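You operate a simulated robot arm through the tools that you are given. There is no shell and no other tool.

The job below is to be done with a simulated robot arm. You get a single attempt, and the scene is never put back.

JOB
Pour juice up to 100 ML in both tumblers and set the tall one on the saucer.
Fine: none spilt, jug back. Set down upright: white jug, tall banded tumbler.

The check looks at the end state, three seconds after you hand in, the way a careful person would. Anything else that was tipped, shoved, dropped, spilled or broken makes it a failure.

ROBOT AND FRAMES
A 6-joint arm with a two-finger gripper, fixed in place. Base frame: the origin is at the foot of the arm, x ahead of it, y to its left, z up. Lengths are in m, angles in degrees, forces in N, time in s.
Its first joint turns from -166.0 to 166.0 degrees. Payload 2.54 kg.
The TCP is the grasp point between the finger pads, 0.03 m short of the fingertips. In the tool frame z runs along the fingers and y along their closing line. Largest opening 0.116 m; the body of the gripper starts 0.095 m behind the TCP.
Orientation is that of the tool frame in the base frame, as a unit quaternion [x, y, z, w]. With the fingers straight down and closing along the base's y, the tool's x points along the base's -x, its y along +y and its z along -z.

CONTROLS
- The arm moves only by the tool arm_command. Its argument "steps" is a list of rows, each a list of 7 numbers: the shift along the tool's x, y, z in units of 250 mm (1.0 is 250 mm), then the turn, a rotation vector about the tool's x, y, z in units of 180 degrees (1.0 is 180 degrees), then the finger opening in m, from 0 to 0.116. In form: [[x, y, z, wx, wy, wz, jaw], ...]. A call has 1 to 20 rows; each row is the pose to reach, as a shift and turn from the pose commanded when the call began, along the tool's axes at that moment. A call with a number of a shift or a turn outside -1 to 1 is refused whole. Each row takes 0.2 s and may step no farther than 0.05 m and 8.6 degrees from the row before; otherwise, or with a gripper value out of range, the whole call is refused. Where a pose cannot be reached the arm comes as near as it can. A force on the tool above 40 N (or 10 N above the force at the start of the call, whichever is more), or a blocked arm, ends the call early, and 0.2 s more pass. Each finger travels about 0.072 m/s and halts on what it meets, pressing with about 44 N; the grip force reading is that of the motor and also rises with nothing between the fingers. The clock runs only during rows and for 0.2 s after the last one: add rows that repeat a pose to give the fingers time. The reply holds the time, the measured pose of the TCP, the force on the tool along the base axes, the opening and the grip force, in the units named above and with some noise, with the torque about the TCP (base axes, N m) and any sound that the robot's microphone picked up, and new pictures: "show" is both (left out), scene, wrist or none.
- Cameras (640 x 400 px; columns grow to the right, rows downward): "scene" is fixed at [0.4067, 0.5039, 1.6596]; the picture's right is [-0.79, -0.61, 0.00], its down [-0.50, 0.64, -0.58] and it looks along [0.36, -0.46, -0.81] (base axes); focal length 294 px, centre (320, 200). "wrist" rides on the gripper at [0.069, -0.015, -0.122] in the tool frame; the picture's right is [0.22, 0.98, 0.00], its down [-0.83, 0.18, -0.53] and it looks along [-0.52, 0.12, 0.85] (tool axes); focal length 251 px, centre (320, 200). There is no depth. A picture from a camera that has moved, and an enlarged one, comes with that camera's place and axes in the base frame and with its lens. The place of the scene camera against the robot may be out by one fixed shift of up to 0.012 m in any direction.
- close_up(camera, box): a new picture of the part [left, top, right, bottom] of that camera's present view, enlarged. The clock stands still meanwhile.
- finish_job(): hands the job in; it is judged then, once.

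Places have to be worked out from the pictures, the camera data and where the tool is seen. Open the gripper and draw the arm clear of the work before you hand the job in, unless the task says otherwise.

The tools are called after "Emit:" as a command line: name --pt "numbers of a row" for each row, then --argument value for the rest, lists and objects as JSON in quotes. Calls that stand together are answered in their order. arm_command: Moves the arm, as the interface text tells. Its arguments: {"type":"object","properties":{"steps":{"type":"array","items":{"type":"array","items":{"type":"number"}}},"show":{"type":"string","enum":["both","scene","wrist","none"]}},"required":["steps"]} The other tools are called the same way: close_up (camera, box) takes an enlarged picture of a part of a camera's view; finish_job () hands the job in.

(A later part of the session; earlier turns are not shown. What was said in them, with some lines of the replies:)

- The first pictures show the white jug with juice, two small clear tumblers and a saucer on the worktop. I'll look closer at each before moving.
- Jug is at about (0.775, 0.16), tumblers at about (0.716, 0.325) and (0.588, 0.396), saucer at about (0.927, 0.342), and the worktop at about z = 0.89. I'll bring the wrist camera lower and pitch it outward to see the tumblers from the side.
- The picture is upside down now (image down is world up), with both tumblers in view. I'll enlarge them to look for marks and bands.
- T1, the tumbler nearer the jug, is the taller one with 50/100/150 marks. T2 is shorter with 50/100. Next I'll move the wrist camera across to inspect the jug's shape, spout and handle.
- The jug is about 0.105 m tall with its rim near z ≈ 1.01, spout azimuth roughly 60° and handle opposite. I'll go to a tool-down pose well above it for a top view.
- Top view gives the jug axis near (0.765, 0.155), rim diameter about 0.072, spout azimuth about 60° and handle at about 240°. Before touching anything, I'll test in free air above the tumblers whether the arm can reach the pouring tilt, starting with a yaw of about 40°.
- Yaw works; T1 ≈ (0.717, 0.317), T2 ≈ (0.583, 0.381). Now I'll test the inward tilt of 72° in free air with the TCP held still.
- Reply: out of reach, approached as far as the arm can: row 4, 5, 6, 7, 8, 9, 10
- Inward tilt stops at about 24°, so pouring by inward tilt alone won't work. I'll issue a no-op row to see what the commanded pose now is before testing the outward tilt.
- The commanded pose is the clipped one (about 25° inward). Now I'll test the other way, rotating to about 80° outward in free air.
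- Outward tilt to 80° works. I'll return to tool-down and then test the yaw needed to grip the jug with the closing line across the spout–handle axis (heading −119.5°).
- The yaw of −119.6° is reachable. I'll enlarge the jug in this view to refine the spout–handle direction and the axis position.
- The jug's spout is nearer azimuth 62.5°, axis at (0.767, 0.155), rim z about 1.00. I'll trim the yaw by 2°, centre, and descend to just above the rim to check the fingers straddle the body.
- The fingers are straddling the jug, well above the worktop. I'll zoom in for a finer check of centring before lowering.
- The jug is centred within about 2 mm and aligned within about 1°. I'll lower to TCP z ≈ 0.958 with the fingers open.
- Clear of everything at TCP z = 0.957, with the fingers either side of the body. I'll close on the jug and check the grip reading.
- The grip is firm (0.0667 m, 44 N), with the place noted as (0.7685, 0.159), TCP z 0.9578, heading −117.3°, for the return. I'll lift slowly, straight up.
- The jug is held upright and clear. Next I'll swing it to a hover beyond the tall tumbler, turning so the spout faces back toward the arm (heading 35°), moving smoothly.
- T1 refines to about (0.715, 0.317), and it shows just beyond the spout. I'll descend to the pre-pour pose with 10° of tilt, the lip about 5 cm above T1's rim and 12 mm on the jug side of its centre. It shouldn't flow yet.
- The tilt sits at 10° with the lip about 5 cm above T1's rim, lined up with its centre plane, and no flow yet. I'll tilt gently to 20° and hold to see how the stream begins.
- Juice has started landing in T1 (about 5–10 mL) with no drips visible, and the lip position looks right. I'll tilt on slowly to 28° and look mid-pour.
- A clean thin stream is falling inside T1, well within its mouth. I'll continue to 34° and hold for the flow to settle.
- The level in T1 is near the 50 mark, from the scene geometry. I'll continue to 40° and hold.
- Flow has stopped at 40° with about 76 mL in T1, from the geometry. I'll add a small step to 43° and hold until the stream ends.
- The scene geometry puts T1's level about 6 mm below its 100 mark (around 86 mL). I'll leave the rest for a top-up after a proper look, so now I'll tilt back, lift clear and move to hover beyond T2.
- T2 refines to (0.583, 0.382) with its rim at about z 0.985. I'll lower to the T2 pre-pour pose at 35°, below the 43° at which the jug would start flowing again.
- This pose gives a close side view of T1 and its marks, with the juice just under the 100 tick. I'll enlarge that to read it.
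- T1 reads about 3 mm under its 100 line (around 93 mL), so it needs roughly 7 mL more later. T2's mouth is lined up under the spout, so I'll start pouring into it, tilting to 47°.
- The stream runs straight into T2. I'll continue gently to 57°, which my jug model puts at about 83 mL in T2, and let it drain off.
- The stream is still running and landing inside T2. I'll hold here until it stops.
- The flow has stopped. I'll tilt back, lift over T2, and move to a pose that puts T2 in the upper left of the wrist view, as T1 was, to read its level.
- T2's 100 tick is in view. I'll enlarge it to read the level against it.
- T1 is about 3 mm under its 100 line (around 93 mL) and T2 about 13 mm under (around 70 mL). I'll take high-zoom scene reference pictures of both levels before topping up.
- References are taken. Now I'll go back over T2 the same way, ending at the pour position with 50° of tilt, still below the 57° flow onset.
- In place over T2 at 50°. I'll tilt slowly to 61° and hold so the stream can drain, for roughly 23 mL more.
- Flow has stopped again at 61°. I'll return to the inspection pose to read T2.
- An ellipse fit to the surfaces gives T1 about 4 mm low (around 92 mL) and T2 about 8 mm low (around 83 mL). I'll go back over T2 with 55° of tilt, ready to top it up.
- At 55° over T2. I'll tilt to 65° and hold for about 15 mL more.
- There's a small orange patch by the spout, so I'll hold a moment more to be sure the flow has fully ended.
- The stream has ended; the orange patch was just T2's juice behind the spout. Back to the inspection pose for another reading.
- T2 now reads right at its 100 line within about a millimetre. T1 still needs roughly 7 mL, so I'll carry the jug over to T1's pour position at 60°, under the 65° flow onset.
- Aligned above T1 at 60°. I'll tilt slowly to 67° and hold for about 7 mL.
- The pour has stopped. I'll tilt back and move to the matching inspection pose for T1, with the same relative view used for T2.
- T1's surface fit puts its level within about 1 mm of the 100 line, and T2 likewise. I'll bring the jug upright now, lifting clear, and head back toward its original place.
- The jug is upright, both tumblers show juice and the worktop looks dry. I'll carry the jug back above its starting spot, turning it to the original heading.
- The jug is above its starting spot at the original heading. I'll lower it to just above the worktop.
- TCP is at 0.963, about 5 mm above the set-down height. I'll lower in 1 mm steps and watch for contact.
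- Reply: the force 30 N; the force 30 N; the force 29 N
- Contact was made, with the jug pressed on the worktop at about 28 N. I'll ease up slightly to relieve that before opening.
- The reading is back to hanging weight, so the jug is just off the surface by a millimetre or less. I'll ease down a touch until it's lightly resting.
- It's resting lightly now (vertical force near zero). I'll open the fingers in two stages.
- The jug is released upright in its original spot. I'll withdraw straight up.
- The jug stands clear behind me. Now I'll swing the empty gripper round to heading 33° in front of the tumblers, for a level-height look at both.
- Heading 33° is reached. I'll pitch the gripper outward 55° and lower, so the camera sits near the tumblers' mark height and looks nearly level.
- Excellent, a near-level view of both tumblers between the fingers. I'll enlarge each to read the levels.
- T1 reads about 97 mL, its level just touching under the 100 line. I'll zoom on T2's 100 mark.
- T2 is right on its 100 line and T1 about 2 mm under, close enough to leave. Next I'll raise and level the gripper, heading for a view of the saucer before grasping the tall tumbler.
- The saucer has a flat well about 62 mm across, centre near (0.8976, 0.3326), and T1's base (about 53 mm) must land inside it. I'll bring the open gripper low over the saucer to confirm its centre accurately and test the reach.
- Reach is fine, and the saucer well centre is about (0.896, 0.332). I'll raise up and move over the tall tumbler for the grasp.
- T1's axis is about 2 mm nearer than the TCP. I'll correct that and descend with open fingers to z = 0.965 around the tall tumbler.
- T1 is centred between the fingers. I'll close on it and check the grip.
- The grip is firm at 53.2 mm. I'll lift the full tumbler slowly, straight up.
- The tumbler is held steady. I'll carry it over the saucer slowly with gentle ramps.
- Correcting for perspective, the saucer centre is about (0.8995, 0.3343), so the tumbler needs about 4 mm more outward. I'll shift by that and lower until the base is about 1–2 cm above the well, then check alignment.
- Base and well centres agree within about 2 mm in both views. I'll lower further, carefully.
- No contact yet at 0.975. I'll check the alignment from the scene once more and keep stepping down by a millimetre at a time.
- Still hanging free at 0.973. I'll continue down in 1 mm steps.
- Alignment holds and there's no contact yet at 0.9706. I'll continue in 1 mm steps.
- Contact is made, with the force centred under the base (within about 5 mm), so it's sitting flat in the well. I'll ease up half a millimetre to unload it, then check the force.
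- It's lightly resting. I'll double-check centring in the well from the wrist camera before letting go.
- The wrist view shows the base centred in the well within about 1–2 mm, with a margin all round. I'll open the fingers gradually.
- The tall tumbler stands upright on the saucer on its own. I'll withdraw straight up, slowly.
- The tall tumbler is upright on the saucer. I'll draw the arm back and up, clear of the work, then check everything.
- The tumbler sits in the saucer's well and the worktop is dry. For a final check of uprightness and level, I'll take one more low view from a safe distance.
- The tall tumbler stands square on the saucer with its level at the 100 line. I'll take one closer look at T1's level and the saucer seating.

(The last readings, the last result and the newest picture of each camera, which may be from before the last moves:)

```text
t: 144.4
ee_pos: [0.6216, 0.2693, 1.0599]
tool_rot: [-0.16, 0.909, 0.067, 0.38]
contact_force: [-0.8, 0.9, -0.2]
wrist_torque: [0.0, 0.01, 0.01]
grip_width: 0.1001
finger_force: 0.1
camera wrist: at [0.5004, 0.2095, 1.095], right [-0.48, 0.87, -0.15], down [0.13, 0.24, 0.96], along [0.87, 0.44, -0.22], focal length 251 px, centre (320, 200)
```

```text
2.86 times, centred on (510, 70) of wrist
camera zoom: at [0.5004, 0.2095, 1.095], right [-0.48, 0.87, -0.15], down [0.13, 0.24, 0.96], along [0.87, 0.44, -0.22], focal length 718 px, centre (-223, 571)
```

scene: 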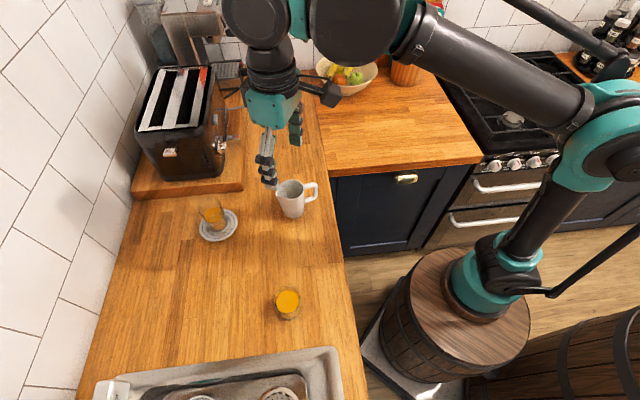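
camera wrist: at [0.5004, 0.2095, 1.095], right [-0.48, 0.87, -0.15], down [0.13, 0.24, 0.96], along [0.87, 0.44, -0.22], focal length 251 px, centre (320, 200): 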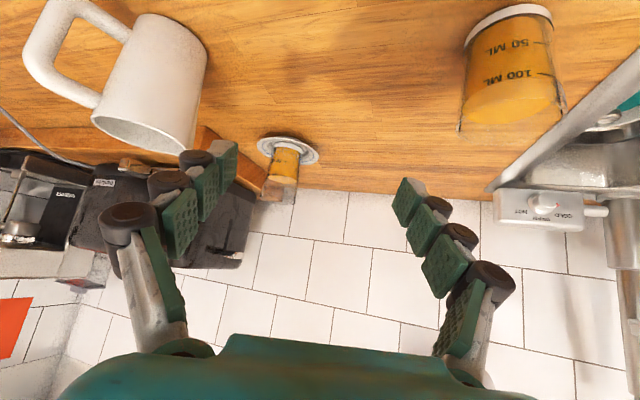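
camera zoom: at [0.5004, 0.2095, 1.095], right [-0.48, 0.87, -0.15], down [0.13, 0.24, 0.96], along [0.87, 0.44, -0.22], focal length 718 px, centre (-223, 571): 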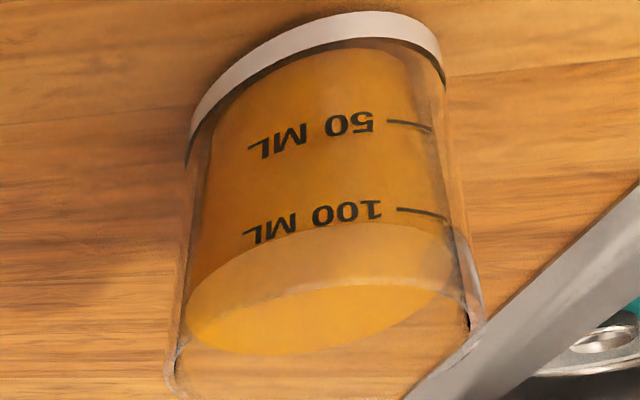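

Both levels look right, and the jug, saucer and tumblers are all upright with nothing spilt. I'll retract the arm up and away, gripper open.

Emit:
arm_command --pt "-0.06 0 -0.117 0 0.031 0 0.116" --pt "-0.12 0 -0.234 0 0.0625 0 0.116" --pt "-0.18 0 -0.35 0 0.094 0 0.116" --pt "-0.24 0 -0.467 0 0.125 0 0.116" --pt "-0.3 0 -0.584 0 0.156 0 0.116" --pt "-0.36 0 -0.7 0 0.1875 0 0.116" --pt "-0.42 0 -0.817 0 0.219 0 0.116" --pt "-0.481 0 -0.934 0 0.25 0 0.116" --pt "-0.481 0 -0.934 0 0.25 0 0.116" --show "both"

Emit:
close_up --camera "scene" --box '[120, 120, 360, 340]'

```text
t: 146.4
ee_pos: [0.5459, 0.2433, 1.3086]
tool_rot: [-0.173, 0.985, 0.0, 0.002]
contact_force: [0.2, 0.5, -0.3]
wrist_torque: [0.01, -0.04, 0.02]
grip_width: 0.1161
finger_force: 0.1
camera wrist: at [0.4862, 0.2046, 1.4298], right [-0.54, 0.84, 0.0], down [0.71, 0.45, 0.54], along [0.45, 0.29, -0.84], focal length 251 px, centre (320, 200)
```

scene: 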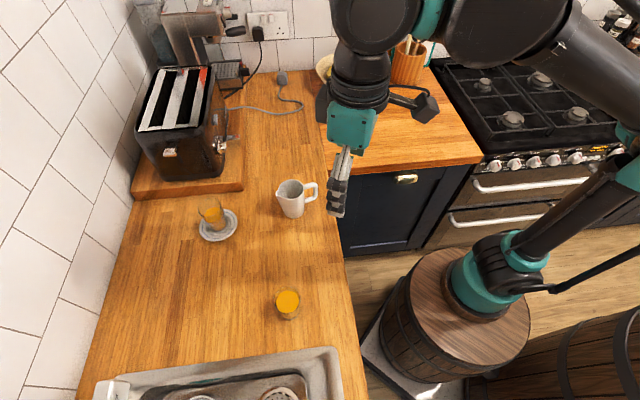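
wrist: 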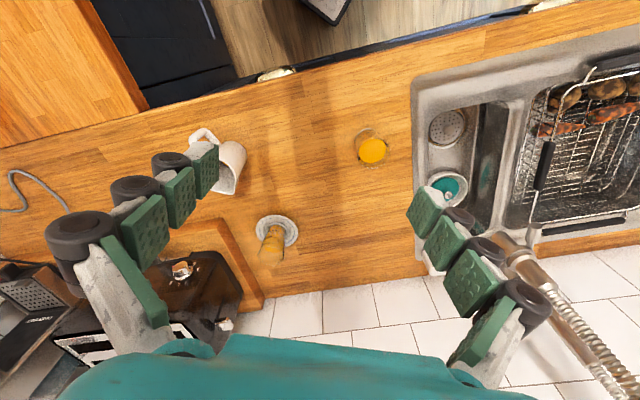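

```text
1.82 times, centred on (240, 230) of scene
camera zoom: at [0.4067, 0.5039, 1.6596], right [-0.79, -0.61, 0.0], down [-0.5, 0.64, -0.58], along [0.36, -0.46, -0.81], focal length 535 px, centre (466, 146)
```

zoom: 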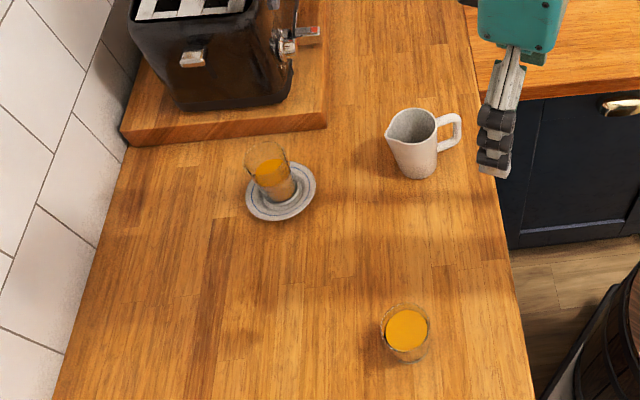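

The final pictures show the jug upright in its original spot, the tall tumbler on the saucer, T2 filled to its line and the worktop dry. The arm is clear with the gripper open, so I'm handing the job in.

Emit:
finish_job

```text
The job is handed in.
```

I poured juice into both tumblers and set the tall one upright on the saucer. The white jug is back in its original spot, also upright.

- **Fill levels:** the short tumbler reads right at its 100 ML line. The tall one is about 2 mm under its line, roughly 95–97 ML. I left it there rather than pick the jug up again.
- **Spills:** the final pictures show no juice on the worktop.
- **Arm:** the gripper is open and drawn clear of the work.

The job is handed in, but no result has come back yet.
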